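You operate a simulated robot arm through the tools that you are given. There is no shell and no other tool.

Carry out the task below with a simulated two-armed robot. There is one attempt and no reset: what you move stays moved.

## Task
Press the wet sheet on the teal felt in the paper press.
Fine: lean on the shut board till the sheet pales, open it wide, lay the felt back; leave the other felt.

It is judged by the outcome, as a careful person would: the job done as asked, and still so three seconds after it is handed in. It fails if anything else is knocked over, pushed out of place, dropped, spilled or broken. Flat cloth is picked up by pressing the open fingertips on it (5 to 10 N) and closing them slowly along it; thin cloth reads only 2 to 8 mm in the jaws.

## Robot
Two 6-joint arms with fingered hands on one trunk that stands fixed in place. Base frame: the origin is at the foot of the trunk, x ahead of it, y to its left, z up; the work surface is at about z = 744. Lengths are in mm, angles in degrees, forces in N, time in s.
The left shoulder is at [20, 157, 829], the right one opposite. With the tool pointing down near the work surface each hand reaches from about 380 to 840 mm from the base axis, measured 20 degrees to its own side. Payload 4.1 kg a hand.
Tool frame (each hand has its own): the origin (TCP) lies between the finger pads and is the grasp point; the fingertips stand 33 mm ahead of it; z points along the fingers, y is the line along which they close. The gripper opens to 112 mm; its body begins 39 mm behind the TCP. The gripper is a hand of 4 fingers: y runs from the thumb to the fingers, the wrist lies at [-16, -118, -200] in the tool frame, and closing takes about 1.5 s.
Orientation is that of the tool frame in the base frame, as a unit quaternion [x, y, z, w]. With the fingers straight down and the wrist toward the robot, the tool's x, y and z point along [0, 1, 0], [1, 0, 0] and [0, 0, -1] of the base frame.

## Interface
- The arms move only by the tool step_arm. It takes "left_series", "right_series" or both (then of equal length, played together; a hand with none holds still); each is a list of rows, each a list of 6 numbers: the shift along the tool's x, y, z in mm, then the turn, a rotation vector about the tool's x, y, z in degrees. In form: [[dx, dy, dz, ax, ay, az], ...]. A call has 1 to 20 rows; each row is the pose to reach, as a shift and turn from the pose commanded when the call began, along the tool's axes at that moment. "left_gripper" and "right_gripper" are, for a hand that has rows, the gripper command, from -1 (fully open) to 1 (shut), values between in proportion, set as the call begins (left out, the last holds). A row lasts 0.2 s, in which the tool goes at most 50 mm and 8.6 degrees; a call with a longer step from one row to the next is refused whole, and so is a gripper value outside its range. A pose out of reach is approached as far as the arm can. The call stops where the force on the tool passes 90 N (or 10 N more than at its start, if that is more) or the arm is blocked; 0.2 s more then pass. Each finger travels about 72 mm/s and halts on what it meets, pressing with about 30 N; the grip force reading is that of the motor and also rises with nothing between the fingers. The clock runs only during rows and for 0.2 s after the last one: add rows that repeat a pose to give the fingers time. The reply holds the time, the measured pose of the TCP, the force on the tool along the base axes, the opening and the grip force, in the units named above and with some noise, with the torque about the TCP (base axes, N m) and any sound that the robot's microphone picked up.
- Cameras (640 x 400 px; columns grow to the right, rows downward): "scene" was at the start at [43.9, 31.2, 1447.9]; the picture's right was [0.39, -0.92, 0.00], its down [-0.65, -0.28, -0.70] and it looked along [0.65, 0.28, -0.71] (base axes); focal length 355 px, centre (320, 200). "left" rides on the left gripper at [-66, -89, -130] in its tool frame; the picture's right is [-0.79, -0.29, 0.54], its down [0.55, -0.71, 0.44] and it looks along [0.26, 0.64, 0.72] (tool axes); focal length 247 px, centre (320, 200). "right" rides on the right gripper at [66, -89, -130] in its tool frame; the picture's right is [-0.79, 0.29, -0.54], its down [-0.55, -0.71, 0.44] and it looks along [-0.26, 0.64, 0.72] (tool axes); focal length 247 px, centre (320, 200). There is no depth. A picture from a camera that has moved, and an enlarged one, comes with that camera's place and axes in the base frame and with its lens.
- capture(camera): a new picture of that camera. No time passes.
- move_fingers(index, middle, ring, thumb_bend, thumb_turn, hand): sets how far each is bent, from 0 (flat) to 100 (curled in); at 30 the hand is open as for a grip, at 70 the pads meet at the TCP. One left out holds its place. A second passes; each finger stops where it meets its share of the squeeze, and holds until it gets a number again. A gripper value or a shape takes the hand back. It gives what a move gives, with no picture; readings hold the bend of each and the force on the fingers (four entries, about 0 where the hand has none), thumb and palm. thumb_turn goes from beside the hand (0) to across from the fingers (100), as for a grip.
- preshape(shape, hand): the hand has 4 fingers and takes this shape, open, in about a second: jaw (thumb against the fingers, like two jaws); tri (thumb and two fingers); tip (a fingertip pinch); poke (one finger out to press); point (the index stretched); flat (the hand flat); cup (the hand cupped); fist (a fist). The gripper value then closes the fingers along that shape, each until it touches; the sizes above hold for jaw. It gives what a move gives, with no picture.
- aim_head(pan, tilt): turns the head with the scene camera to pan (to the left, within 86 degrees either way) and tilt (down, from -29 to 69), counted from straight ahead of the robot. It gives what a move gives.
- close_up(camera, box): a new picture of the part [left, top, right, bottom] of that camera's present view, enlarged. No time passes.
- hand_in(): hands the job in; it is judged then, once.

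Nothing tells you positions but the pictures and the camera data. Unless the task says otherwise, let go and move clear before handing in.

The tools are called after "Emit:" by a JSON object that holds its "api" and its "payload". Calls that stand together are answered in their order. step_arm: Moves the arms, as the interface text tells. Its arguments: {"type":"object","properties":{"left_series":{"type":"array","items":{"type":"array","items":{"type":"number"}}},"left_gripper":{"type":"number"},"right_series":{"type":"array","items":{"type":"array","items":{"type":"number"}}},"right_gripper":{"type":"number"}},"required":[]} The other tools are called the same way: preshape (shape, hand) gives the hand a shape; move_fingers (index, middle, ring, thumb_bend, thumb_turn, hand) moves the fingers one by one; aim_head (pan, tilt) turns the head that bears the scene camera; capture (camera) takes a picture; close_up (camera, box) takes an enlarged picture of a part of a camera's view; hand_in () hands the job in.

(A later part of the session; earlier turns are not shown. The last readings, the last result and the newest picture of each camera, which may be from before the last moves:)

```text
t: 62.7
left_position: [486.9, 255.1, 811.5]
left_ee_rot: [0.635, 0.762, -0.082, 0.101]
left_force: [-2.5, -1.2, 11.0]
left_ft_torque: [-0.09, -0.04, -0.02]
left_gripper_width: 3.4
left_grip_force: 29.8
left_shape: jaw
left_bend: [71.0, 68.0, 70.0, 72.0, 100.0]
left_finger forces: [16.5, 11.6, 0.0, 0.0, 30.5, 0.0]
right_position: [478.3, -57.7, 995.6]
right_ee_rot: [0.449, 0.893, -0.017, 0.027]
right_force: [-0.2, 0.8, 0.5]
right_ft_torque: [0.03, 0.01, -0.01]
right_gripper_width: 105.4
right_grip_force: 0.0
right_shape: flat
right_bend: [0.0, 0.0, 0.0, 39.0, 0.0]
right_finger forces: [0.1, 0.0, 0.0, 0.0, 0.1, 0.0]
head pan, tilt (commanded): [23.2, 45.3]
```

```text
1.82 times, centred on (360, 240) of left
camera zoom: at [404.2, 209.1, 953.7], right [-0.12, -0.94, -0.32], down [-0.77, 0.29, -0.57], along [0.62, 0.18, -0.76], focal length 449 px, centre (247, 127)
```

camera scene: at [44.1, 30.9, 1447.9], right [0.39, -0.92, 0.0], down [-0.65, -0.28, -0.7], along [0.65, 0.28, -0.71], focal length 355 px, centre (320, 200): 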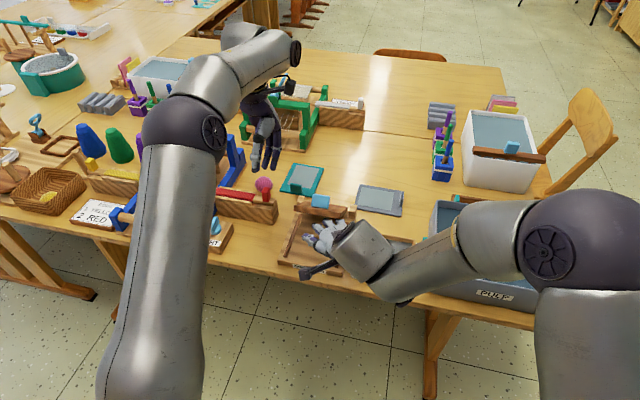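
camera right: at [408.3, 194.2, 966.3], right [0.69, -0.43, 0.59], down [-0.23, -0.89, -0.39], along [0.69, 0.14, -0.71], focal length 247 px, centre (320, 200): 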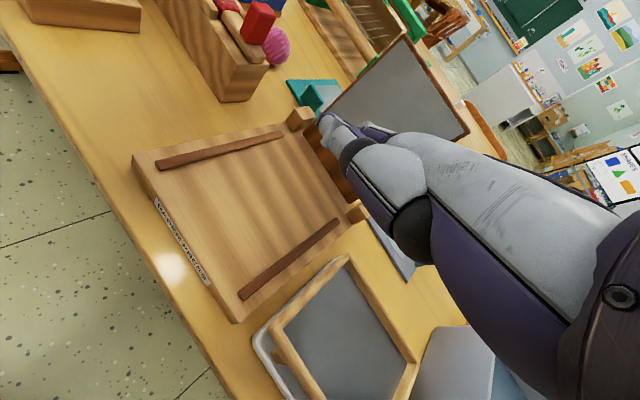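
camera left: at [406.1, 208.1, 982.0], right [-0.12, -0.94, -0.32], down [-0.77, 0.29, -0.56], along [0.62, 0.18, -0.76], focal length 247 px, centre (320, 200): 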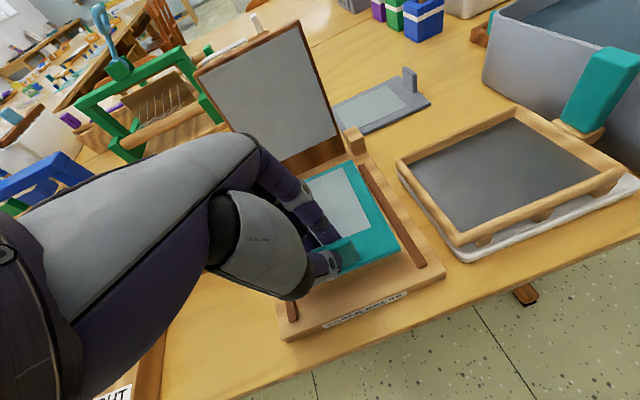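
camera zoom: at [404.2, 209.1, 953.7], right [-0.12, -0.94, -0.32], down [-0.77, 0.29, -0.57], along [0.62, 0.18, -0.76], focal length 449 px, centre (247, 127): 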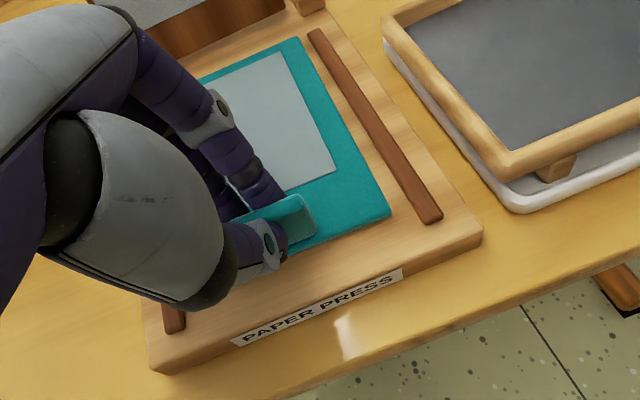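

The felt lies flat on the bed between the rails, its tab at the front. I'll ease off the downward push and open the fingers.

Emit:
{"api": "step_arm", "payload": {"left_series": [[-0.5, 0, -1.9, 0, 0, 0], [-0.5, 0, -1.9, 0, 0, 0]]}}

Emit:
{"api": "step_arm", "payload": {"left_series": [[0, 0, 0, 0, 0, 0], [0, 0, 0, 0, 0, 0], [0, 0, 0, 0, 0, 0], [0, 0, 0, 0, 0, 0], [0, 0, 0, 0, 0, 0]], "left_gripper": 0.2}}

Emit:
{"api": "step_arm", "payload": {"left_series": [[-6.5, 0, -24.2, 0, 0, 0], [-13, 0, -48.4, 0, 0, 0], [-19.4, 0, -72.5, 0, 0, 0], [-19.4, 0, -72.5, 0, 0, 0]]}}

Emit:
{"api": "close_up", "payload": {"camera": "left", "box": [260, 130, 460, 350]}}

Emit:
{"api": "close_up", "payload": {"camera": "scene", "box": [280, 195, 400, 280]}}

```text
t: 63.3
left_position: [485.9, 253.5, 814.1]
left_ee_rot: [0.635, 0.761, -0.083, 0.1]
left_force: [0.4, 0.3, 0.9]
left_ft_torque: [0.0, -0.09, -0.02]
left_gripper_width: 3.5
left_grip_force: 30.6
left_shape: jaw
left_bend: [71.0, 68.0, 70.0, 72.0, 100.0]
left_finger forces: [16.8, 11.1, 0.0, 0.0, 27.8, 0.0]
right_position: [477.2, -58.2, 995.0]
right_ee_rot: [0.449, 0.893, -0.017, 0.027]
right_force: [-0.1, 0.5, 0.4]
right_ft_torque: [0.0, 0.01, 0.01]
right_gripper_width: 105.6
right_grip_force: 0.0
right_shape: flat
right_bend: [0.0, 0.0, 0.0, 39.0, 0.0]
right_finger forces: [0.1, 0.1, 0.0, 0.0, 0.0, 0.0]
head pan, tilt (commanded): [23.2, 45.3]
```

```text
t: 64.5
left_position: [485.0, 252.8, 813.6]
left_ee_rot: [0.635, 0.762, -0.083, 0.099]
left_force: [0.7, 0.3, -1.3]
left_ft_torque: [-0.03, -0.01, 0.03]
left_gripper_width: 44.2
left_grip_force: 0.0
left_shape: jaw
left_bend: [76.0, 49.0, 46.0, 73.0, 100.0]
left_finger forces: [0.1, 0.0, 0.0, 0.0, 0.0, 0.1]
right_position: [476.5, -58.3, 995.6]
right_ee_rot: [0.449, 0.893, -0.017, 0.027]
right_force: [0.0, 0.1, 0.0]
right_ft_torque: [0.01, -0.01, 0.0]
right_gripper_width: 105.8
right_grip_force: 0.1
right_shape: flat
right_bend: [0.0, 0.0, 0.0, 39.0, 0.0]
right_finger forces: [0.0, 0.1, 0.0, 0.0, 0.0, 0.1]
head pan, tilt (commanded): [23.2, 45.3]
```

```text
t: 65.5
left_position: [471.4, 248.5, 861.5]
left_ee_rot: [0.636, 0.761, -0.094, 0.089]
left_force: [-0.1, 0.9, 0.4]
left_ft_torque: [0.01, -0.01, 0.0]
left_gripper_width: 44.5
left_grip_force: 0.0
left_shape: jaw
left_bend: [76.0, 49.0, 46.0, 73.0, 100.0]
left_finger forces: [0.1, 0.0, 0.0, 0.0, 0.0, 0.0]
left hand out of reach, approached as far as the arm can: row 2, 3
right_position: [477.0, -57.9, 995.6]
right_ee_rot: [0.449, 0.893, -0.017, 0.026]
right_force: [0.1, 0.1, -0.6]
right_ft_torque: [0.0, 0.01, 0.01]
right_gripper_width: 105.3
right_grip_force: 0.0
right_shape: flat
right_bend: [0.0, 0.0, 0.0, 39.0, 0.0]
right_finger forces: [0.1, 0.0, 0.1, 0.0, 0.0, 0.0]
head pan, tilt (commanded): [23.2, 45.3]
```

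```text
1.82 times, centred on (360, 240) of left
camera zoom: at [393.7, 203.8, 1005.2], right [-0.13, -0.94, -0.31], down [-0.79, 0.29, -0.54], along [0.6, 0.17, -0.78], focal length 449 px, centre (247, 127)
```

zoom: 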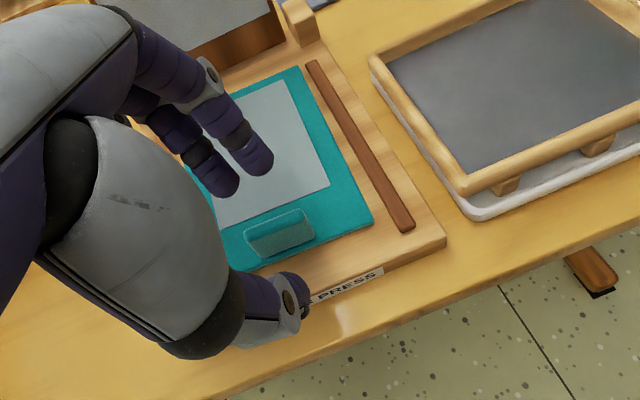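

```text
4.71 times, centred on (340, 238) of scene
camera zoom: at [43.9, 31.2, 1447.9], right [0.39, -0.92, 0.0], down [-0.65, -0.28, -0.7], along [0.65, 0.28, -0.71], focal length 1670 px, centre (226, 24)
```

zoom: 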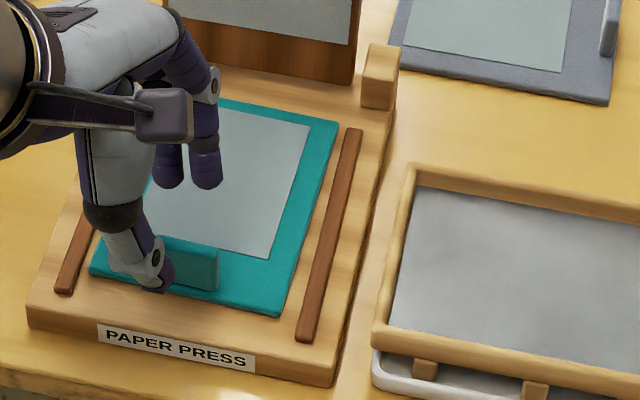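

The felt lies neatly in the bed and the sheet is wholly where the board will press. Now I'll clear the left hand up and to the left, on its way to a spot behind the board.

Emit:
{"api": "step_arm", "payload": {"left_series": [[23, 6.6, -27, 0, 0, 0], [48, 13.4, -54.5, 0, 3.5, 0], [71.6, 26.2, -87, 0, 7.5, 0], [88.6, 43, -117.8, 0, 11.5, 0], [88.6, 43, -117.8, 0, 14.8, 0]]}}

Emit:
{"api": "close_up", "payload": {"camera": "scene", "box": [260, 140, 420, 290]}}

```text
t: 66.7
left_position: [507.8, 362.2, 976.6]
left_ee_rot: [0.638, 0.77, 0.003, -0.001]
left_force: [0.4, 0.3, 0.0]
left_ft_torque: [-0.01, -0.02, 0.01]
left_gripper_width: 44.8
left_grip_force: 0.0
left_shape: jaw
left_bend: [76.0, 49.0, 46.0, 73.0, 100.0]
left_finger forces: [0.1, 0.0, 0.0, 0.0, 0.1, 0.1]
left hand out of reach, approached as far as the arm can: row 1, 2, 3, 4, 5
right_position: [477.6, -57.3, 995.2]
right_ee_rot: [0.449, 0.893, -0.018, 0.027]
right_force: [0.0, -0.4, -0.7]
right_ft_torque: [0.01, -0.01, -0.02]
right_gripper_width: 105.7
right_grip_force: 0.0
right_shape: flat
right_bend: [0.0, 0.0, 0.0, 39.0, 0.0]
right_finger forces: [0.0, 0.0, 0.1, 0.1, 0.0, 0.1]
head pan, tilt (commanded): [23.2, 45.3]
```

```text
2.67 times, centred on (340, 215) of scene
camera zoom: at [44.0, 31.0, 1447.9], right [0.39, -0.92, 0.0], down [-0.65, -0.28, -0.7], along [0.65, 0.28, -0.71], focal length 947 px, centre (267, 160)
```

zoom: 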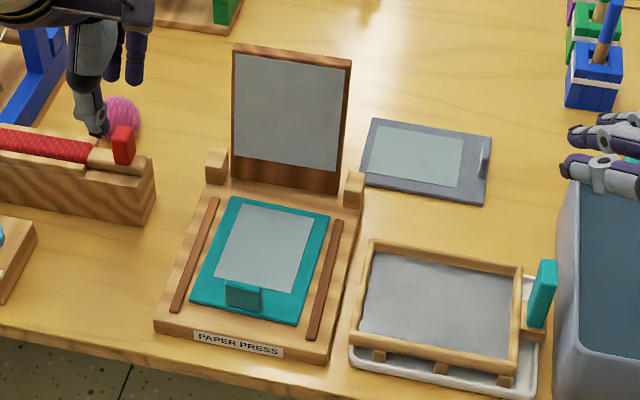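

The view is clear: the sheet starts about 10 mm behind where the board's front edge lands, and the tab stays outside it. I'll bring the flat right hand in front of the board as a catcher.

Emit:
{"api": "step_arm", "payload": {"right_series": [[37, 26.9, 12.5, 0, 0, 0], [74.3, 53.9, 29.9, 0, 0, 0], [104.7, 79.2, 54.8, 0, 0, 0], [130.9, 103.7, 83, 0, 0, 0], [159, 132.2, 109.1, 0, 0, 0], [174.9, 159.5, 127.8, 0, 0, 0], [179.8, 181.2, 144.4, 0, 0, 0], [179.8, 181.2, 144.4, 0, 0, 0]]}}

Emit:
{"api": "capture", "payload": {"camera": "scene"}}

Emit:
{"api": "capture", "payload": {"camera": "right"}}

Emit:
{"api": "capture", "payload": {"camera": "left"}}

```text
t: 68.5
left_position: [506.7, 362.4, 976.9]
left_ee_rot: [0.637, 0.771, 0.003, -0.001]
left_force: [0.9, -0.6, 1.0]
left_ft_torque: [0.01, -0.02, 0.01]
left_gripper_width: 44.4
left_grip_force: 0.0
left_shape: jaw
left_bend: [76.0, 49.0, 46.0, 73.0, 100.0]
left_finger forces: [0.1, 0.1, 0.0, 0.0, 0.0, 0.0]
right_position: [519.3, 185.9, 838.0]
right_ee_rot: [0.448, 0.893, -0.018, 0.026]
right_force: [-0.1, -0.7, 0.9]
right_ft_torque: [0.02, 0.03, 0.0]
right_gripper_width: 105.6
right_grip_force: 0.1
right_shape: flat
right_bend: [0.0, 0.0, 0.0, 39.0, 0.0]
right_finger forces: [0.0, 0.1, 0.0, 0.0, 0.0, 0.0]
head pan, tilt (commanded): [23.2, 45.3]
```

```text
taken
camera scene: at [43.8, 31.1, 1447.9], right [0.39, -0.92, 0.0], down [-0.65, -0.28, -0.7], along [0.65, 0.28, -0.71], focal length 355 px, centre (320, 200)
```

scene: 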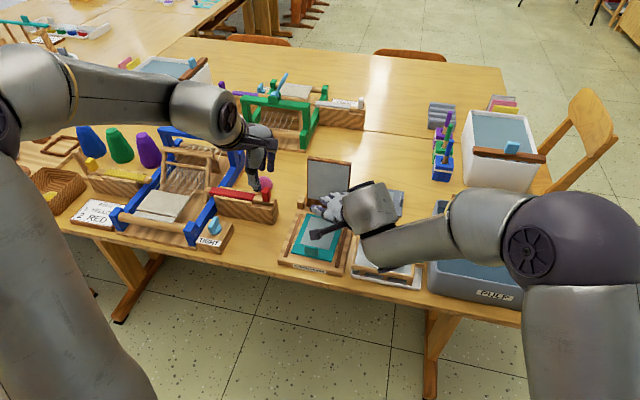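

```text
taken
camera right: at [405.0, 193.2, 964.5], right [0.69, -0.43, 0.59], down [-0.23, -0.89, -0.39], along [0.69, 0.14, -0.71], focal length 247 px, centre (320, 200)
```

right: 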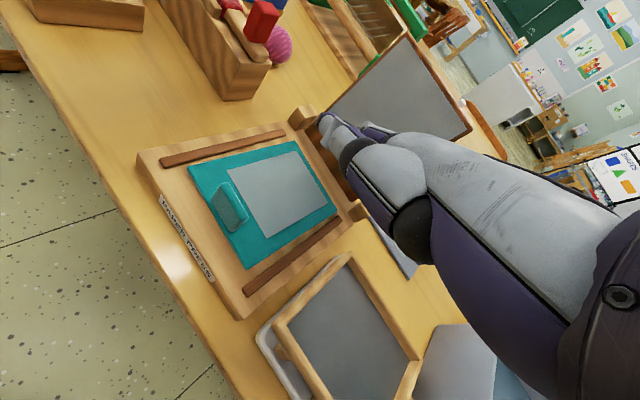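

```text
taken
camera left: at [432.7, 281.5, 1104.7], right [-0.13, -0.83, -0.54], down [-0.8, 0.41, -0.43], along [0.58, 0.38, -0.72], focal length 247 px, centre (320, 200)
```

left: 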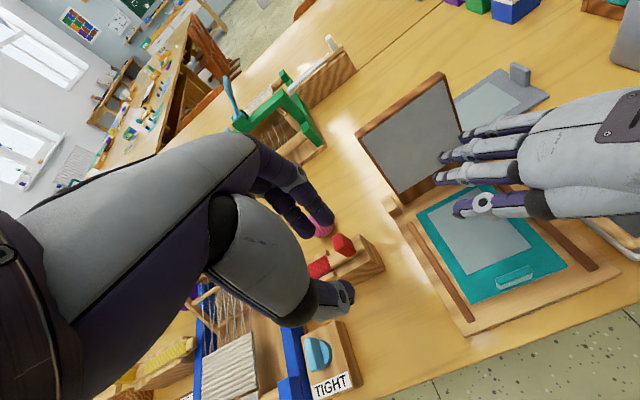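

Now the left hand, fingers closed, goes round the left side and in behind the top of the board.

Emit:
{"api": "step_arm", "payload": {"left_series": [[6.7, 28.8, 6, 0, 0, 0], [12.6, 56.4, 12, 0, 0, 0], [12.3, 84.8, 17, 0, 0, 0], [12.1, 112.3, 22, 0, 0, 0], [5.8, 139.6, 25, 0, 0, 0], [-1.2, 165.7, 27, 0, 0, 0], [-13.2, 185.8, 27, 0, 0, 0], [-28.3, 201.2, 27, 0, 0, 0], [-49.9, 202.2, 27, 0, 0, 0], [-71.1, 201.2, 27, 0, 0, 0], [-88.6, 196.8, 28, 0, 0, 0], [-104.9, 191.7, 29, 0, 0, 0], [-104.9, 191.7, 29, 0, 0, 0]], "left_gripper": 1.0}}

Emit:
{"api": "capture", "payload": {"camera": "left"}}

Emit:
{"api": "capture", "payload": {"camera": "scene"}}

Emit:
{"api": "capture", "payload": {"camera": "right"}}

```text
t: 71.3
left_position: [714.8, 292.3, 948.4]
left_ee_rot: [0.64, 0.768, 0.0, 0.001]
left_force: [-0.6, -0.2, -0.9]
left_ft_torque: [-0.02, -0.02, 0.02]
left_gripper_width: 0.0
left_grip_force: 29.6
left_shape: jaw
left_bend: [70.0, 70.0, 70.0, 49.0, 100.0]
left_finger forces: [0.0, 0.0, 0.0, 0.1, 0.0, 0.0]
left hand out of reach, approached as far as the arm can: row 1, 2, 3, 4, 5, 6, 7, 8, 9, 10
right_position: [519.3, 183.8, 838.6]
right_ee_rot: [0.449, 0.893, -0.016, 0.026]
right_force: [0.1, 0.2, -0.1]
right_ft_torque: [0.0, 0.04, -0.03]
right_gripper_width: 105.4
right_grip_force: 0.0
right_shape: flat
right_bend: [0.0, 0.0, 0.0, 39.0, 0.0]
right_finger forces: [0.0, 0.0, 0.0, 0.1, 0.0, 0.0]
head pan, tilt (commanded): [23.2, 45.3]
```

```text
taken
camera left: at [640.0, 214.3, 1076.8], right [-0.14, -0.83, -0.54], down [-0.8, 0.41, -0.44], along [0.59, 0.37, -0.72], focal length 247 px, centre (320, 200)
```

left: 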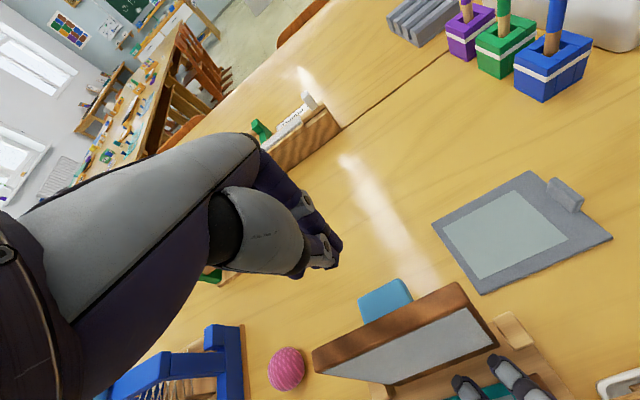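

```text
taken
camera scene: at [43.9, 31.2, 1447.9], right [0.39, -0.92, 0.0], down [-0.65, -0.28, -0.7], along [0.65, 0.28, -0.71], focal length 355 px, centre (320, 200)
```

scene: 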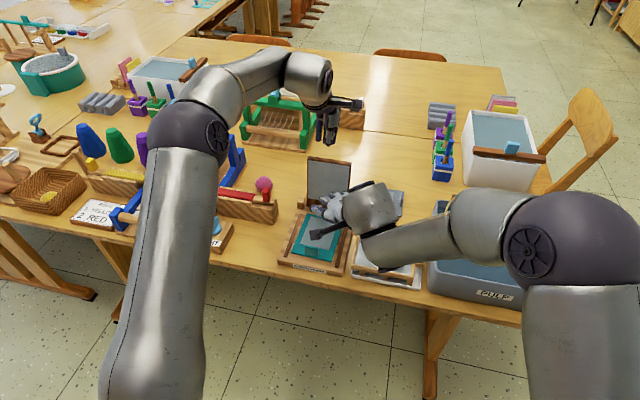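

```text
taken
camera right: at [405.0, 193.0, 964.7], right [0.69, -0.43, 0.59], down [-0.23, -0.89, -0.39], along [0.69, 0.14, -0.71], focal length 247 px, centre (320, 200)
```

right: 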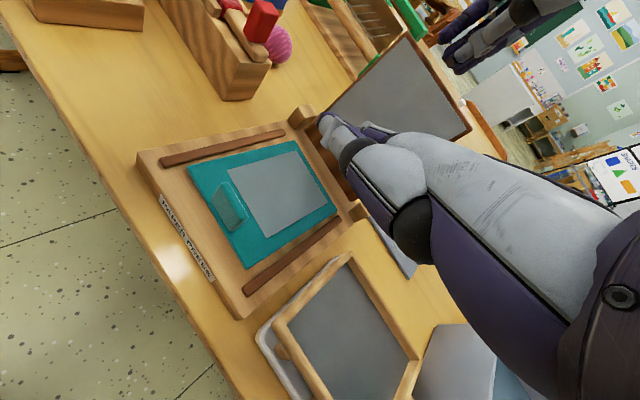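

The left fingers are behind and above the board's top edge. I'll lower them and pull gently toward me.

Emit:
{"api": "step_arm", "payload": {"left_series": [[-9, -7, 10, 0, 0, 0], [-17.7, -13.6, 23, 0, 0, 0], [-17.7, -21, 23, 0, 0, 0], [-17.7, -28, 23, 0, 0, 0], [-17.7, -35, 23, 0, 0, 0]]}}

Emit:
{"api": "capture", "payload": {"camera": "left"}}

```text
t: 72.5
left_position: [683.0, 268.8, 923.4]
left_ee_rot: [0.64, 0.769, -0.001, 0.002]
left_force: [-1.1, -0.3, 0.6]
left_ft_torque: [0.01, -0.01, 0.0]
left_gripper_width: 0.3
left_grip_force: 30.1
left_shape: jaw
left_bend: [70.0, 70.0, 70.0, 49.0, 100.0]
left_finger forces: [0.1, 0.0, 0.0, 0.0, 0.0, 0.0]
right_position: [520.1, 185.6, 837.9]
right_ee_rot: [0.449, 0.893, -0.018, 0.027]
right_force: [0.5, -0.5, 0.5]
right_ft_torque: [0.02, 0.02, -0.01]
right_gripper_width: 105.5
right_grip_force: 0.0
right_shape: flat
right_bend: [0.0, 0.0, 0.0, 39.0, 0.0]
right_finger forces: [0.0, 0.1, 0.0, 0.0, 0.0, 0.0]
head pan, tilt (commanded): [23.2, 45.3]
```

```text
taken
camera left: at [608.2, 190.3, 1053.0], right [-0.14, -0.83, -0.54], down [-0.8, 0.41, -0.44], along [0.59, 0.37, -0.72], focal length 247 px, centre (320, 200)
```

left: 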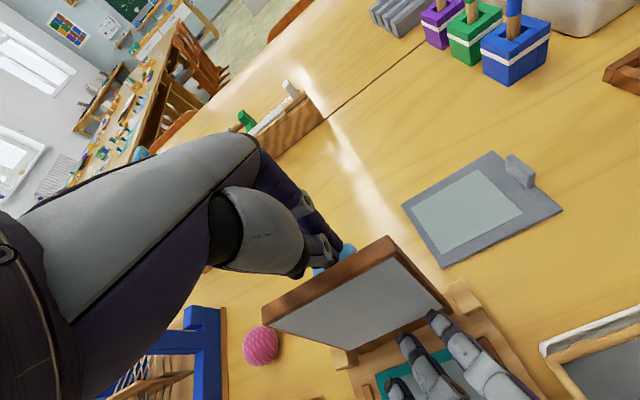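

Emit:
{"api": "step_arm", "payload": {"left_series": [[0, -5, 0, 0, 0, 0], [0, -10, 0, 0, 0, 0], [0, -15, 0, 0, 0, 0], [0, -20, 0, 0, 0, 0]]}}

Emit:
{"api": "capture", "payload": {"camera": "left"}}

```text
t: 73.5
left_position: [665.5, 266.8, 924.2]
left_ee_rot: [0.641, 0.768, 0.001, 0.001]
left_force: [0.4, 0.1, 0.1]
left_ft_torque: [0.01, -0.01, -0.02]
left_gripper_width: 0.0
left_grip_force: 29.3
left_shape: jaw
left_bend: [70.0, 70.0, 70.0, 49.0, 100.0]
left_finger forces: [0.0, 0.0, 0.0, 0.0, 0.1, 0.0]
right_position: [518.3, 185.8, 837.8]
right_ee_rot: [0.449, 0.893, -0.017, 0.027]
right_force: [0.5, -0.6, -0.2]
right_ft_torque: [0.0, 0.01, 0.04]
right_gripper_width: 105.6
right_grip_force: 0.1
right_shape: flat
right_bend: [0.0, 0.0, 0.0, 39.0, 0.0]
right_finger forces: [0.0, 0.1, 0.0, 0.0, 0.1, 0.0]
head pan, tilt (commanded): [23.2, 45.3]
```

```text
taken
camera left: at [589.0, 186.6, 1053.1], right [-0.14, -0.83, -0.54], down [-0.8, 0.42, -0.44], along [0.59, 0.37, -0.72], focal length 247 px, centre (320, 200)
```

left: 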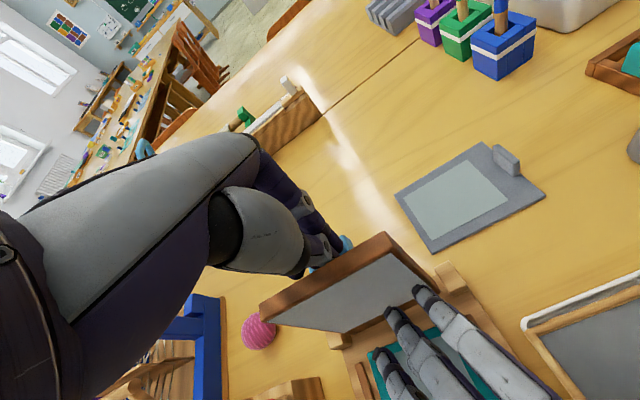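

Emit:
{"api": "step_arm", "payload": {"left_series": [[0, -5, 0, 0, 0, 0], [0, -10, 0, 0, 0, 0], [0, -15, 0, 0, 0, 0], [0, -20, 0, 0, 0, 0], [0, -25, 0, 0, 0, 0]]}}

Emit:
{"api": "capture", "payload": {"camera": "left"}}

Emit:
{"api": "close_up", "payload": {"camera": "right", "box": [160, 20, 500, 280]}}

```text
t: 74.7
left_position: [640.4, 262.3, 926.3]
left_ee_rot: [0.64, 0.768, 0.002, 0.003]
left_force: [8.9, 2.4, 12.3]
left_ft_torque: [-0.02, -0.39, 0.06]
left_gripper_width: 0.1
left_grip_force: 29.3
left_shape: jaw
left_bend: [70.0, 70.0, 70.0, 50.0, 100.0]
left_finger forces: [0.0, 0.0, 0.0, 0.1, 0.1, 0.0]
right_position: [518.6, 185.9, 837.4]
right_ee_rot: [0.448, 0.893, -0.019, 0.026]
right_force: [-16.9, -1.0, 4.5]
right_ft_torque: [0.13, -0.43, 0.57]
right_gripper_width: 105.5
right_grip_force: 0.1
right_shape: flat
right_bend: [0.0, 1.0, 4.0, 39.0, 0.0]
right_finger forces: [0.0, 4.3, 11.5, 0.0, 0.0, 0.0]
head pan, tilt (commanded): [23.2, 45.3]
```

```text
taken
camera left: at [564.4, 182.7, 1054.6], right [-0.13, -0.83, -0.54], down [-0.8, 0.41, -0.44], along [0.59, 0.37, -0.72], focal length 247 px, centre (320, 200)
```

left: 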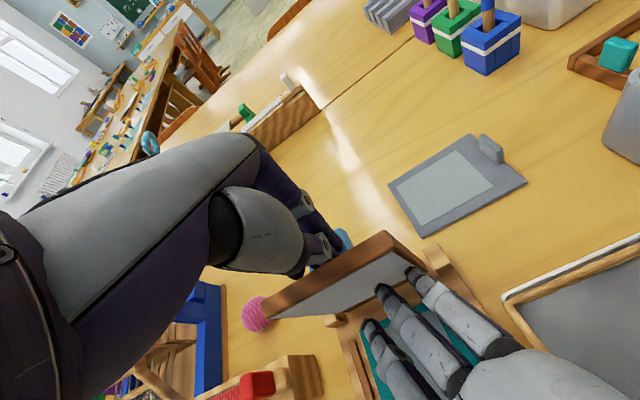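

```text
1.54 times, centred on (330, 150) of right
camera zoom: at [403.4, 193.3, 964.6], right [0.69, -0.43, 0.58], down [-0.22, -0.89, -0.39], along [0.69, 0.14, -0.71], focal length 380 px, centre (305, 277)
```

zoom: 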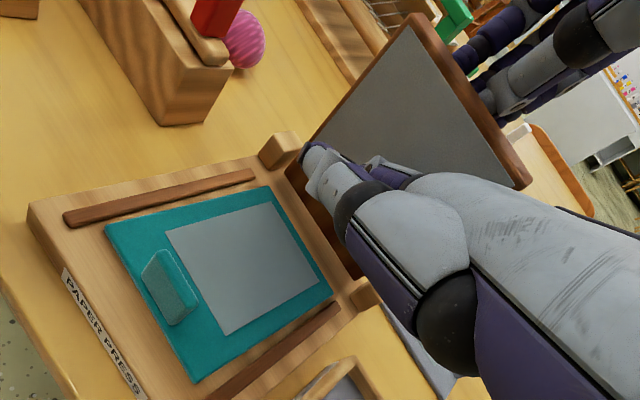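

The board has come past upright and leans on the right fingers. I'll lift the left hand off and away to the left.

Emit:
{"api": "step_arm", "payload": {"left_series": [[0, 4, -12, 0, 0, 0], [0, 6, -30, 0, 0, 0], [8, 6, -55, 0, 0, 0], [40, 0, -60, 0, 0, 0], [80, -20, -60, 0, 0, 0], [115, -45, -50, 0, 0, 0], [130, -70, -40, 0, 0, 0]]}}

Emit:
{"api": "capture", "payload": {"camera": "left"}}

Emit:
{"api": "close_up", "payload": {"camera": "right", "box": [160, 20, 500, 280]}}

```text
t: 76.3
left_position: [546.9, 367.2, 960.8]
left_ee_rot: [0.637, 0.771, 0.002, 0.0]
left_force: [0.0, -0.5, 0.6]
left_ft_torque: [0.0, 0.05, 0.01]
left_gripper_width: 0.0
left_grip_force: 30.1
left_shape: jaw
left_bend: [70.0, 70.0, 70.0, 50.0, 100.0]
left_finger forces: [0.0, 0.0, 0.0, 0.0, 0.1, 0.0]
left hand out of reach, approached as far as the arm can: row 6, 7
right_position: [519.2, 184.5, 838.4]
right_ee_rot: [0.449, 0.893, -0.018, 0.027]
right_force: [0.7, 0.0, 0.2]
right_ft_torque: [0.04, 0.02, 0.02]
right_gripper_width: 105.7
right_grip_force: 0.1
right_shape: flat
right_bend: [0.0, 0.0, 0.0, 39.0, 0.0]
right_finger forces: [0.1, 0.0, 0.0, 0.1, 0.1, 0.0]
head pan, tilt (commanded): [23.2, 45.3]
```

```text
taken
camera left: at [472.6, 286.4, 1089.5], right [-0.13, -0.83, -0.54], down [-0.8, 0.41, -0.44], along [0.58, 0.38, -0.72], focal length 247 px, centre (320, 200)
```

left: 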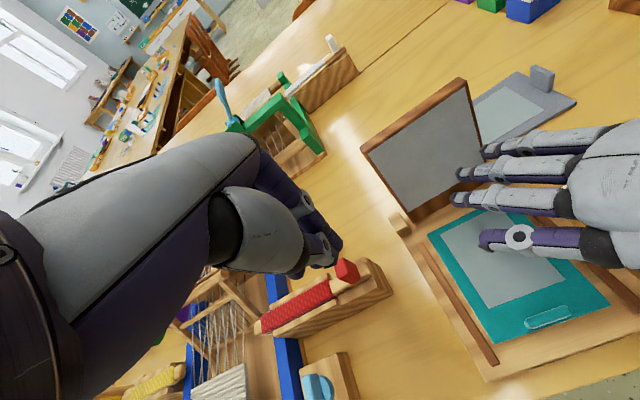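

```text
1.54 times, centred on (330, 150) of right
camera zoom: at [405.2, 192.9, 964.6], right [0.69, -0.43, 0.58], down [-0.23, -0.89, -0.39], along [0.69, 0.14, -0.71], focal length 380 px, centre (305, 277)
```

zoom: 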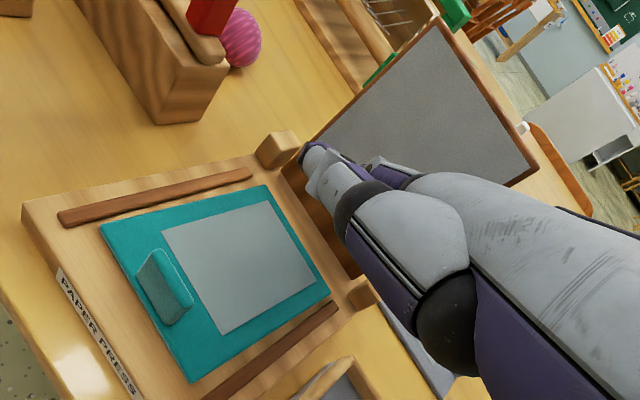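

The board tipped back open because I held the right fingers too far forward. I'll draw the right hand back a little and bring the left hand over the top for another pull.

Emit:
{"api": "step_arm", "payload": {"right_series": [[4.3, -8, 2.8, 0, 0, 0], [9.5, -17.5, 6, 0, 0, 0]]}}

Emit:
{"api": "step_arm", "payload": {"left_series": [[-23.4, 15.9, -25, 0, 0, 0], [-52.7, 35.7, -38, 0, 0, 0], [-78.9, 66.3, -40, 0, 0, 0], [-99.2, 103.2, -40, 0, 0, 0], [-112.2, 134.3, -30, 0, 0, 0], [-120, 148.1, -8, 0, 0, 0], [-122.9, 147.5, 15, 0, 0, 0], [-123, 137.3, 36, 0, 0, 0], [-123, 127, 36, 0, 0, 0], [-123, 117, 36, 0, 0, 0]]}}

Emit:
{"api": "capture", "payload": {"camera": "left"}}

```text
t: 76.9
left_position: [547.3, 367.7, 960.5]
left_ee_rot: [0.637, 0.771, 0.001, -0.001]
left_force: [-0.1, 0.7, 0.0]
left_ft_torque: [0.0, -0.03, 0.01]
left_gripper_width: 0.0
left_grip_force: 29.8
left_shape: jaw
left_bend: [70.0, 70.0, 70.0, 50.0, 100.0]
left_finger forces: [0.0, 0.0, 0.1, 0.0, 0.1, 0.1]
right_position: [501.5, 181.9, 832.3]
right_ee_rot: [0.449, 0.893, -0.017, 0.027]
right_force: [0.5, -0.1, 0.4]
right_ft_torque: [0.0, -0.02, -0.01]
right_gripper_width: 105.6
right_grip_force: 0.1
right_shape: flat
right_bend: [0.0, 0.0, 0.0, 39.0, 0.0]
right_finger forces: [0.0, 0.1, 0.0, 0.0, 0.0, 0.1]
head pan, tilt (commanded): [23.2, 45.3]
```

```text
t: 79.1
left_position: [686.2, 267.4, 924.5]
left_ee_rot: [0.64, 0.768, 0.0, 0.002]
left_force: [-0.9, -0.9, -0.2]
left_ft_torque: [0.0, 0.02, -0.02]
left_gripper_width: 0.0
left_grip_force: 30.3
left_shape: jaw
left_bend: [70.0, 70.0, 70.0, 50.0, 100.0]
left_finger forces: [0.1, 0.0, 0.0, 0.1, 0.0, 0.1]
right_position: [500.3, 180.7, 831.7]
right_ee_rot: [0.449, 0.893, -0.016, 0.027]
right_force: [0.3, -0.2, -0.4]
right_ft_torque: [0.03, -0.02, -0.02]
right_gripper_width: 105.5
right_grip_force: 0.1
right_shape: flat
right_bend: [0.0, 0.0, 0.0, 39.0, 0.0]
right_finger forces: [0.1, 0.0, 0.0, 0.0, 0.1, 0.1]
head pan, tilt (commanded): [23.2, 45.3]
```

```text
taken
camera left: at [609.7, 187.4, 1053.6], right [-0.14, -0.83, -0.54], down [-0.8, 0.41, -0.44], along [0.59, 0.37, -0.72], focal length 247 px, centre (320, 200)
```

left: 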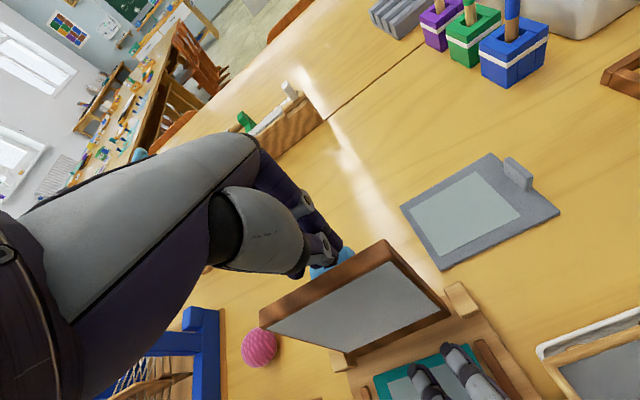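

Emit:
{"api": "step_arm", "payload": {"left_series": [[0, -6, 0, 0, 0, 0], [0, -12, 0, 0, 0, 0], [0, -18, 0, 0, 0, 0], [0, -24, 0, 0, 0, 0], [0, -30, 0, 0, 0, 0], [0, -36, 0, 0, 0, 0], [0, -42, 0, 0, 0, 0], [0, -48, 0, 0, 0, 0], [0, -54, 0, 0, 0, 0]]}}

Emit:
{"api": "capture", "payload": {"camera": "left"}}

Emit:
{"api": "close_up", "payload": {"camera": "right", "box": [160, 20, 500, 280]}}

```text
t: 81.1
left_position: [631.5, 258.1, 928.6]
left_ee_rot: [0.64, 0.768, 0.002, 0.002]
left_force: [-1.5, 4.3, 18.2]
left_ft_torque: [0.0, -0.16, 0.04]
left_gripper_width: 0.0
left_grip_force: 30.4
left_shape: jaw
left_bend: [70.0, 70.0, 70.0, 50.0, 100.0]
left_finger forces: [0.0, 0.0, 0.0, 0.0, 0.0, 0.0]
right_position: [500.4, 182.0, 832.0]
right_ee_rot: [0.449, 0.893, -0.018, 0.026]
right_force: [0.3, 1.0, 0.0]
right_ft_torque: [0.01, 0.01, -0.03]
right_gripper_width: 105.7
right_grip_force: 0.1
right_shape: flat
right_bend: [0.0, 0.0, 0.0, 39.0, 0.0]
right_finger forces: [0.1, 0.0, 0.1, 0.1, 0.0, 0.0]
head pan, tilt (commanded): [23.2, 45.3]
```

```text
taken
camera left: at [555.8, 178.1, 1055.5], right [-0.14, -0.83, -0.54], down [-0.8, 0.41, -0.44], along [0.59, 0.37, -0.72], focal length 247 px, centre (320, 200)
```

left: 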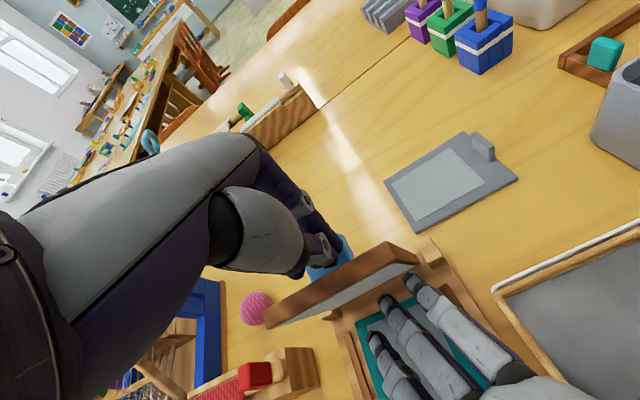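

```text
1.54 times, centred on (330, 150) of right
camera zoom: at [385.5, 190.0, 958.7], right [0.68, -0.43, 0.59], down [-0.23, -0.89, -0.39], along [0.69, 0.14, -0.71], focal length 380 px, centre (305, 277)
```

zoom: 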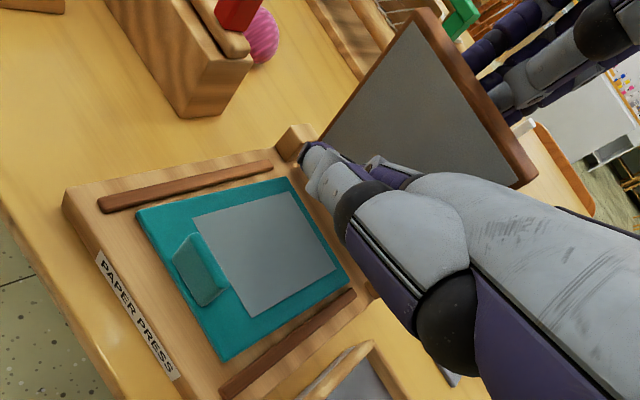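

Emit:
{"api": "step_arm", "payload": {"left_series": [[0, -2, -5, 0, 0, 0], [0, -7, -8, 0, 0, 0], [0, -13, -10, 0, 0, 0], [0, -19, -11, 0, 0, 0], [0, -25, -11, 0, 0, 0]]}}

Emit:
{"api": "capture", "payload": {"camera": "left"}}

Emit:
{"api": "close_up", "payload": {"camera": "right", "box": [160, 20, 500, 280]}}

```text
t: 82.3
left_position: [606.6, 251.8, 935.2]
left_ee_rot: [0.64, 0.768, -0.001, 0.001]
left_force: [1.7, -0.1, -0.1]
left_ft_torque: [-0.01, -0.06, 0.0]
left_gripper_width: 0.1
left_grip_force: 30.2
left_shape: jaw
left_bend: [70.0, 70.0, 70.0, 50.0, 100.0]
left_finger forces: [0.1, 0.0, 0.0, 0.1, 0.0, 0.0]
right_position: [499.9, 182.7, 832.4]
right_ee_rot: [0.449, 0.893, -0.018, 0.026]
right_force: [-4.1, -0.4, 0.1]
right_ft_torque: [0.0, 0.0, 0.14]
right_gripper_width: 105.3
right_grip_force: 0.1
right_shape: flat
right_bend: [0.0, 0.0, 2.0, 39.0, 0.0]
right_finger forces: [0.0, 0.0, 3.8, 0.0, 0.0, 0.0]
head pan, tilt (commanded): [23.2, 45.3]
```

```text
taken
camera left: at [531.2, 172.9, 1064.9], right [-0.14, -0.83, -0.54], down [-0.8, 0.41, -0.44], along [0.59, 0.37, -0.72], focal length 247 px, centre (320, 200)
```

left: 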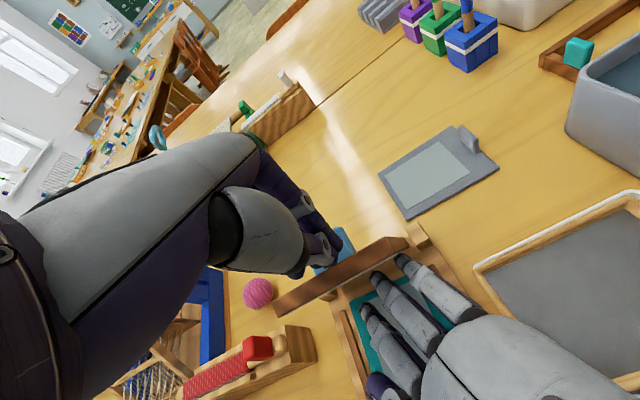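

```text
1.54 times, centred on (330, 150) of right
camera zoom: at [385.4, 190.1, 958.4], right [0.69, -0.43, 0.58], down [-0.23, -0.89, -0.39], along [0.69, 0.14, -0.71], focal length 380 px, centre (305, 277)
```

zoom: 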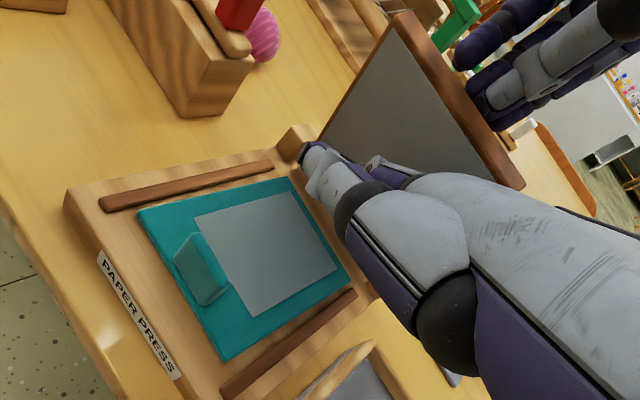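

The board now rests lightly on the right ring finger at about 65°. I'll raise the left hand clear, then draw the right hand back so the board comes down with it.

Emit:
{"api": "step_arm", "payload": {"left_series": [[2, 3, -18, 0, 0, 0], [10, 11, -40, 0, 0, 0]]}}

Emit:
{"api": "step_arm", "payload": {"right_series": [[3, -5.5, 2, 0, 0, 0], [6, -11, 4, 0, 0, 0], [9, -16.5, 6, 0, 0, 0]]}}

Emit:
{"api": "capture", "payload": {"camera": "left"}}

Emit:
{"api": "close_up", "payload": {"camera": "right", "box": [160, 20, 500, 280]}}

```text
t: 82.9
left_position: [614.8, 264.9, 975.1]
left_ee_rot: [0.64, 0.769, 0.0, 0.0]
left_force: [0.2, -1.0, 0.2]
left_ft_torque: [-0.02, 0.02, 0.0]
left_gripper_width: 0.1
left_grip_force: 30.1
left_shape: jaw
left_bend: [70.0, 70.0, 70.0, 50.0, 100.0]
left_finger forces: [0.1, 0.0, 0.0, 0.0, 0.1, 0.0]
right_position: [500.2, 183.0, 832.9]
right_ee_rot: [0.449, 0.893, -0.017, 0.027]
right_force: [-0.9, 0.5, 0.1]
right_ft_torque: [0.0, 0.01, 0.01]
right_gripper_width: 105.8
right_grip_force: 0.1
right_shape: flat
right_bend: [0.0, 0.0, 1.0, 39.0, 0.0]
right_finger forces: [0.0, 0.0, 0.6, 0.1, 0.1, 0.1]
head pan, tilt (commanded): [23.2, 45.3]
```

```text
t: 83.7
left_position: [615.2, 264.6, 974.4]
left_ee_rot: [0.64, 0.769, 0.0, 0.001]
left_force: [-0.8, 0.5, 0.9]
left_ft_torque: [-0.02, 0.01, -0.03]
left_gripper_width: 0.0
left_grip_force: 30.4
left_shape: jaw
left_bend: [70.0, 70.0, 70.0, 50.0, 100.0]
left_finger forces: [0.1, 0.0, 0.0, 0.0, 0.1, 0.1]
right_position: [481.8, 178.3, 824.8]
right_ee_rot: [0.449, 0.893, -0.017, 0.026]
right_force: [-0.7, -0.9, -0.6]
right_ft_torque: [-0.04, 0.04, -0.01]
right_gripper_width: 105.8
right_grip_force: 0.0
right_shape: flat
right_bend: [0.0, 0.0, 0.0, 39.0, 0.0]
right_finger forces: [0.0, 0.0, 0.6, 0.0, 0.1, 0.1]
head pan, tilt (commanded): [23.2, 45.3]
```

```text
taken
camera left: at [540.1, 185.3, 1104.4], right [-0.14, -0.83, -0.54], down [-0.8, 0.41, -0.44], along [0.59, 0.37, -0.72], focal length 247 px, centre (320, 200)
```

left: 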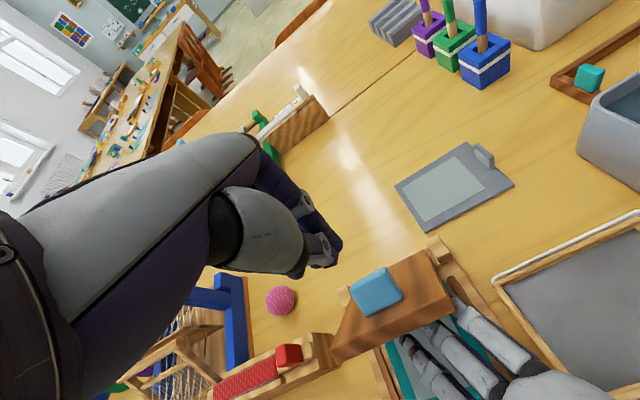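

```text
1.54 times, centred on (330, 150) of right
camera zoom: at [367.1, 187.0, 952.0], right [0.68, -0.43, 0.58], down [-0.23, -0.89, -0.39], along [0.69, 0.14, -0.71], focal length 380 px, centre (305, 277)
```

zoom: 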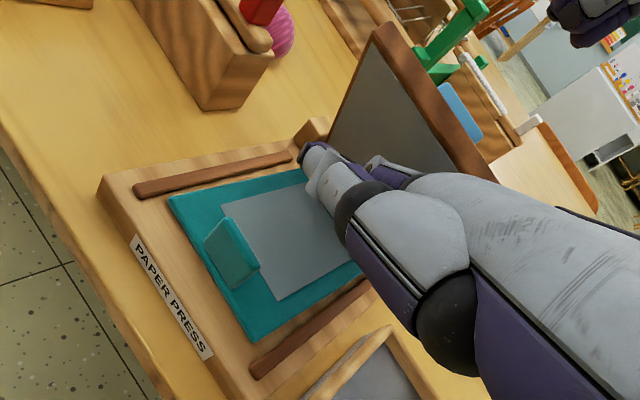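

The board follows the right hand down and is lightly supported. The right thumb would come near the tab if I retract straight, so I'll go back and a little to the right.

Emit:
{"api": "step_arm", "payload": {"right_series": [[-0.5, -6, 1.4, 0, 0, 0], [-1, -12, 2.8, 0, 0, 0], [-1.6, -17.6, 4.3, 0, 0, 0], [-1.6, -17.6, 4.3, 0, 0, 0]]}}

Emit:
{"api": "close_up", "payload": {"camera": "left", "box": [300, 220, 560, 400]}}

Emit:
{"api": "close_up", "payload": {"camera": "right", "box": [160, 20, 500, 280]}}

Emit:
{"api": "close_up", "payload": {"camera": "scene", "box": [260, 140, 420, 290]}}

```text
t: 84.7
left_position: [613.8, 264.6, 974.4]
left_ee_rot: [0.64, 0.768, -0.001, 0.001]
left_force: [-1.0, -0.4, 0.2]
left_ft_torque: [-0.03, 0.01, -0.01]
left_gripper_width: 0.3
left_grip_force: 29.9
left_shape: jaw
left_bend: [70.0, 70.0, 70.0, 50.0, 100.0]
left_finger forces: [0.0, 0.1, 0.0, 0.0, 0.1, 0.1]
right_position: [469.1, 167.3, 820.3]
right_ee_rot: [0.449, 0.893, -0.017, 0.027]
right_force: [0.4, -0.3, -0.5]
right_ft_torque: [0.0, 0.05, 0.01]
right_gripper_width: 105.4
right_grip_force: 0.1
right_shape: flat
right_bend: [0.0, 0.0, 1.0, 39.0, 0.0]
right_finger forces: [0.0, 0.0, 0.8, 0.0, 0.0, 0.1]
head pan, tilt (commanded): [23.2, 45.3]
```

```text
2.22 times, centred on (430, 310) of left
camera zoom: at [540.1, 185.3, 1104.4], right [-0.14, -0.83, -0.54], down [-0.8, 0.41, -0.44], along [0.59, 0.37, -0.72], focal length 549 px, centre (76, -44)
```

zoom: 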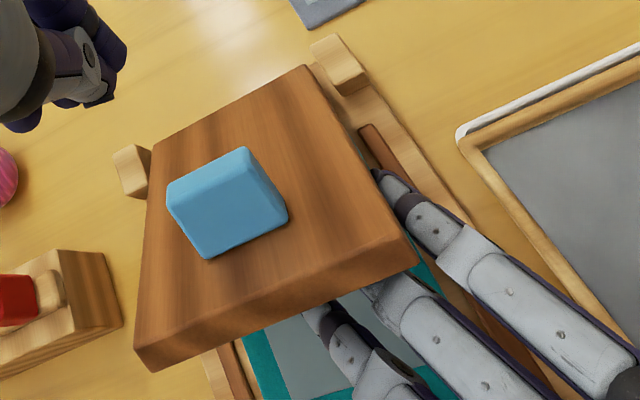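

```text
1.54 times, centred on (330, 150) of right
camera zoom: at [353.8, 175.1, 948.0], right [0.69, -0.43, 0.58], down [-0.23, -0.89, -0.39], along [0.69, 0.14, -0.71], focal length 380 px, centre (305, 277)
```

zoom: 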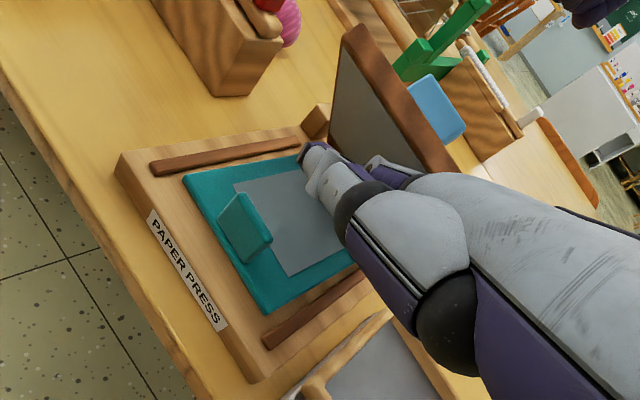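

```text
2.67 times, centred on (340, 215) of scene
camera zoom: at [43.9, 31.2, 1447.9], right [0.39, -0.92, 0.0], down [-0.65, -0.28, -0.7], along [0.65, 0.28, -0.71], focal length 947 px, centre (267, 160)
```

zoom: 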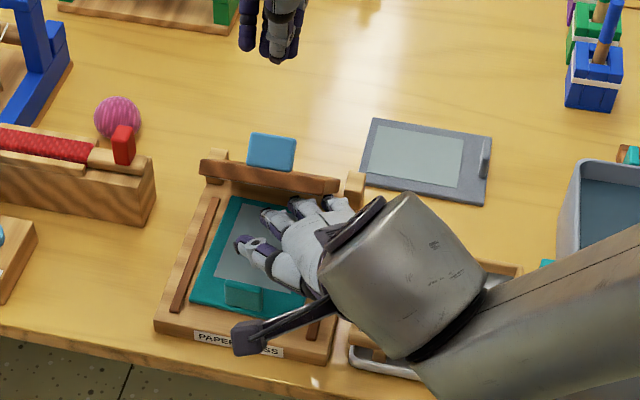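

The board rests at about 43°. I'll lower it a touch more and bring the left hand, jaws open, tilted square to the board above its handle.

Emit:
{"api": "step_arm", "payload": {"right_series": [[0.2, -3.6, 1.5, 0, 0, 0], [0.4, -7.2, 3, 0, 0, 0]]}}

Emit:
{"api": "step_arm", "payload": {"left_series": [[0.8, 0, 11, 6.7, 0, 0], [1.5, 0, 22, 13.4, 0, 0], [2.3, 0, 33, 20, 0, 0], [3, 0, 44, 26.7, 0, 0], [3.8, 0, 55, 33.4, 0, 0], [4.5, 0, 66, 40, 0, 0], [4.5, 0, 66, 40, 0, 0]], "left_gripper": -0.2}}

Emit:
{"api": "close_up", "payload": {"camera": "left", "box": [200, 120, 500, 400]}}

Emit:
{"api": "close_up", "payload": {"camera": "right", "box": [160, 20, 500, 280]}}

```text
t: 85.3
left_position: [615.6, 265.6, 975.0]
left_ee_rot: [0.64, 0.768, -0.001, 0.002]
left_force: [-0.1, 0.1, 0.3]
left_ft_torque: [0.01, 0.01, -0.01]
left_gripper_width: 0.0
left_grip_force: 30.5
left_shape: jaw
left_bend: [70.0, 70.0, 70.0, 50.0, 100.0]
left_finger forces: [0.0, 0.0, 0.0, 0.1, 0.1, 0.0]
right_position: [462.0, 163.3, 818.1]
right_ee_rot: [0.449, 0.893, -0.018, 0.026]
right_force: [-1.4, 0.4, -1.1]
right_ft_torque: [0.0, 0.07, 0.02]
right_gripper_width: 105.9
right_grip_force: 0.1
right_shape: flat
right_bend: [0.0, 0.0, 1.0, 39.0, 0.0]
right_finger forces: [0.1, 0.0, 0.6, 0.0, 0.1, 0.0]
head pan, tilt (commanded): [23.2, 45.3]
```

```text
t: 86.9
left_position: [594.7, 250.2, 904.4]
left_ee_rot: [0.598, 0.725, -0.262, -0.217]
left_force: [0.6, -0.7, 0.2]
left_ft_torque: [0.01, -0.03, -0.01]
left_gripper_width: 67.0
left_grip_force: 0.1
left_shape: jaw
left_bend: [75.0, 40.0, 37.0, 65.0, 100.0]
left_finger forces: [0.0, 0.0, 0.0, 0.1, 0.0, 0.1]
left hand out of reach, approached as far as the arm can: row 5, 6, 7
right_position: [462.4, 163.6, 817.5]
right_ee_rot: [0.449, 0.893, -0.017, 0.027]
right_force: [-0.8, 0.5, -1.0]
right_ft_torque: [-0.01, 0.02, 0.01]
right_gripper_width: 105.7
right_grip_force: 0.1
right_shape: flat
right_bend: [0.0, 0.0, 1.0, 39.0, 0.0]
right_finger forces: [0.0, 0.1, 0.7, 0.1, 0.0, 0.0]
head pan, tilt (commanded): [23.2, 45.3]
```

```text
1.43 times, centred on (350, 260) of left
camera zoom: at [622.8, 189.5, 1059.9], right [-0.4, -0.88, -0.23], down [-0.91, 0.39, 0.12], along [-0.02, 0.26, -0.97], focal length 353 px, centre (277, 114)
```

zoom: 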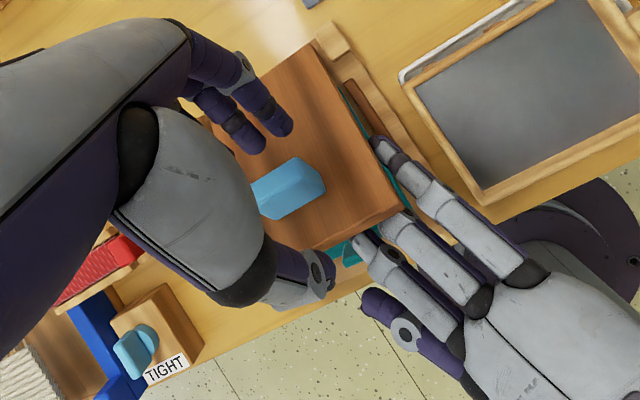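

```text
1.54 times, centred on (330, 150) of right
camera zoom: at [347.7, 171.2, 944.8], right [0.69, -0.43, 0.59], down [-0.23, -0.89, -0.39], along [0.69, 0.14, -0.71], focal length 380 px, centre (305, 277)
```

zoom: 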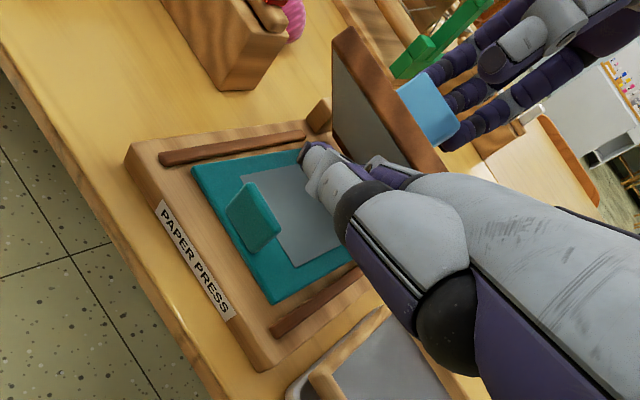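

The handle lies between the open fingers and thumb. I'll move in partway and check the alignment again.

Emit:
{"api": "step_arm", "payload": {"left_series": [[5, 5, 5, 0, 0, 0], [11, 11, 10, 0, 0, 0], [11, 11, 10, 0, 0, 0]]}}

Emit:
{"api": "close_up", "payload": {"camera": "left", "box": [220, 150, 440, 350]}}

```text
t: 87.7
left_position: [592.0, 256.4, 888.4]
left_ee_rot: [0.599, 0.724, -0.263, -0.218]
left_force: [0.2, -0.8, -0.3]
left_ft_torque: [0.02, -0.06, -0.02]
left_gripper_width: 66.9
left_grip_force: 0.2
left_shape: jaw
left_bend: [75.0, 40.0, 37.0, 65.0, 100.0]
left_finger forces: [0.0, 0.0, 0.1, 0.0, 0.0, 0.0]
left hand out of reach, approached as far as the arm can: row 1, 2, 3
right_position: [462.0, 163.7, 819.0]
right_ee_rot: [0.449, 0.893, -0.017, 0.027]
right_force: [0.2, -0.4, -0.7]
right_ft_torque: [0.0, 0.05, 0.03]
right_gripper_width: 105.6
right_grip_force: 0.1
right_shape: flat
right_bend: [0.0, 0.0, 1.0, 39.0, 0.0]
right_finger forces: [0.0, 0.0, 0.7, 0.0, 0.0, 0.0]
head pan, tilt (commanded): [23.2, 45.3]
```

```text
2.00 times, centred on (330, 250) of left
camera zoom: at [618.1, 196.1, 1043.5], right [-0.41, -0.88, -0.23], down [-0.91, 0.39, 0.12], along [-0.02, 0.26, -0.97], focal length 494 px, centre (300, 100)
```

zoom: 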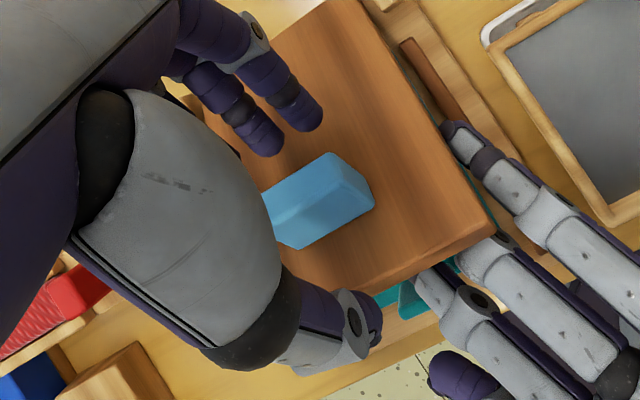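

Emit:
{"api": "step_arm", "payload": {"left_series": [[2.5, 1.5, 4.5, 0, 0, 0], [5, 3, 9, 0, 0, 0], [5, 3, 9, 0, 0, 0]]}}

Emit:
{"api": "close_up", "payload": {"camera": "left", "box": [220, 130, 440, 330]}}

```text
t: 88.5
left_position: [586.7, 261.1, 879.9]
left_ee_rot: [0.601, 0.723, -0.262, -0.217]
left_force: [-0.1, -0.6, 0.4]
left_ft_torque: [0.03, 0.02, -0.03]
left_gripper_width: 67.0
left_grip_force: 0.1
left_shape: jaw
left_bend: [75.0, 40.0, 37.0, 65.0, 100.0]
left_finger forces: [0.0, 0.1, 0.1, 0.0, 0.0, 0.0]
right_position: [462.8, 163.9, 817.3]
right_ee_rot: [0.449, 0.893, -0.018, 0.027]
right_force: [-0.2, 0.2, -0.6]
right_ft_torque: [0.02, 0.05, 0.02]
right_gripper_width: 105.6
right_grip_force: 0.0
right_shape: flat
right_bend: [0.0, 0.0, 1.0, 39.0, 0.0]
right_finger forces: [0.0, 0.1, 0.7, 0.0, 0.0, 0.0]
head pan, tilt (commanded): [23.2, 45.3]
```

```text
2.00 times, centred on (330, 230) of left
camera zoom: at [613.6, 200.0, 1035.2], right [-0.41, -0.88, -0.23], down [-0.91, 0.39, 0.12], along [-0.02, 0.26, -0.97], focal length 494 px, centre (300, 140)
```

zoom: 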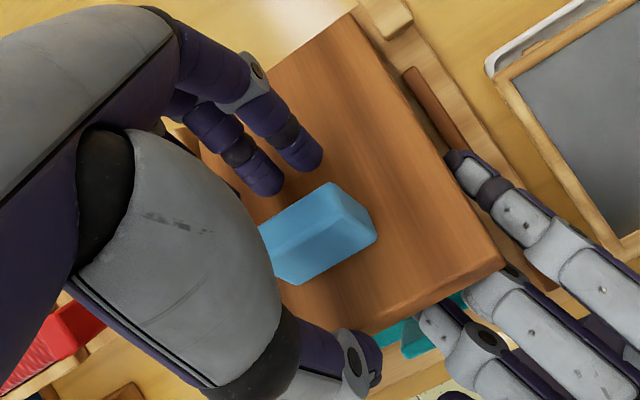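

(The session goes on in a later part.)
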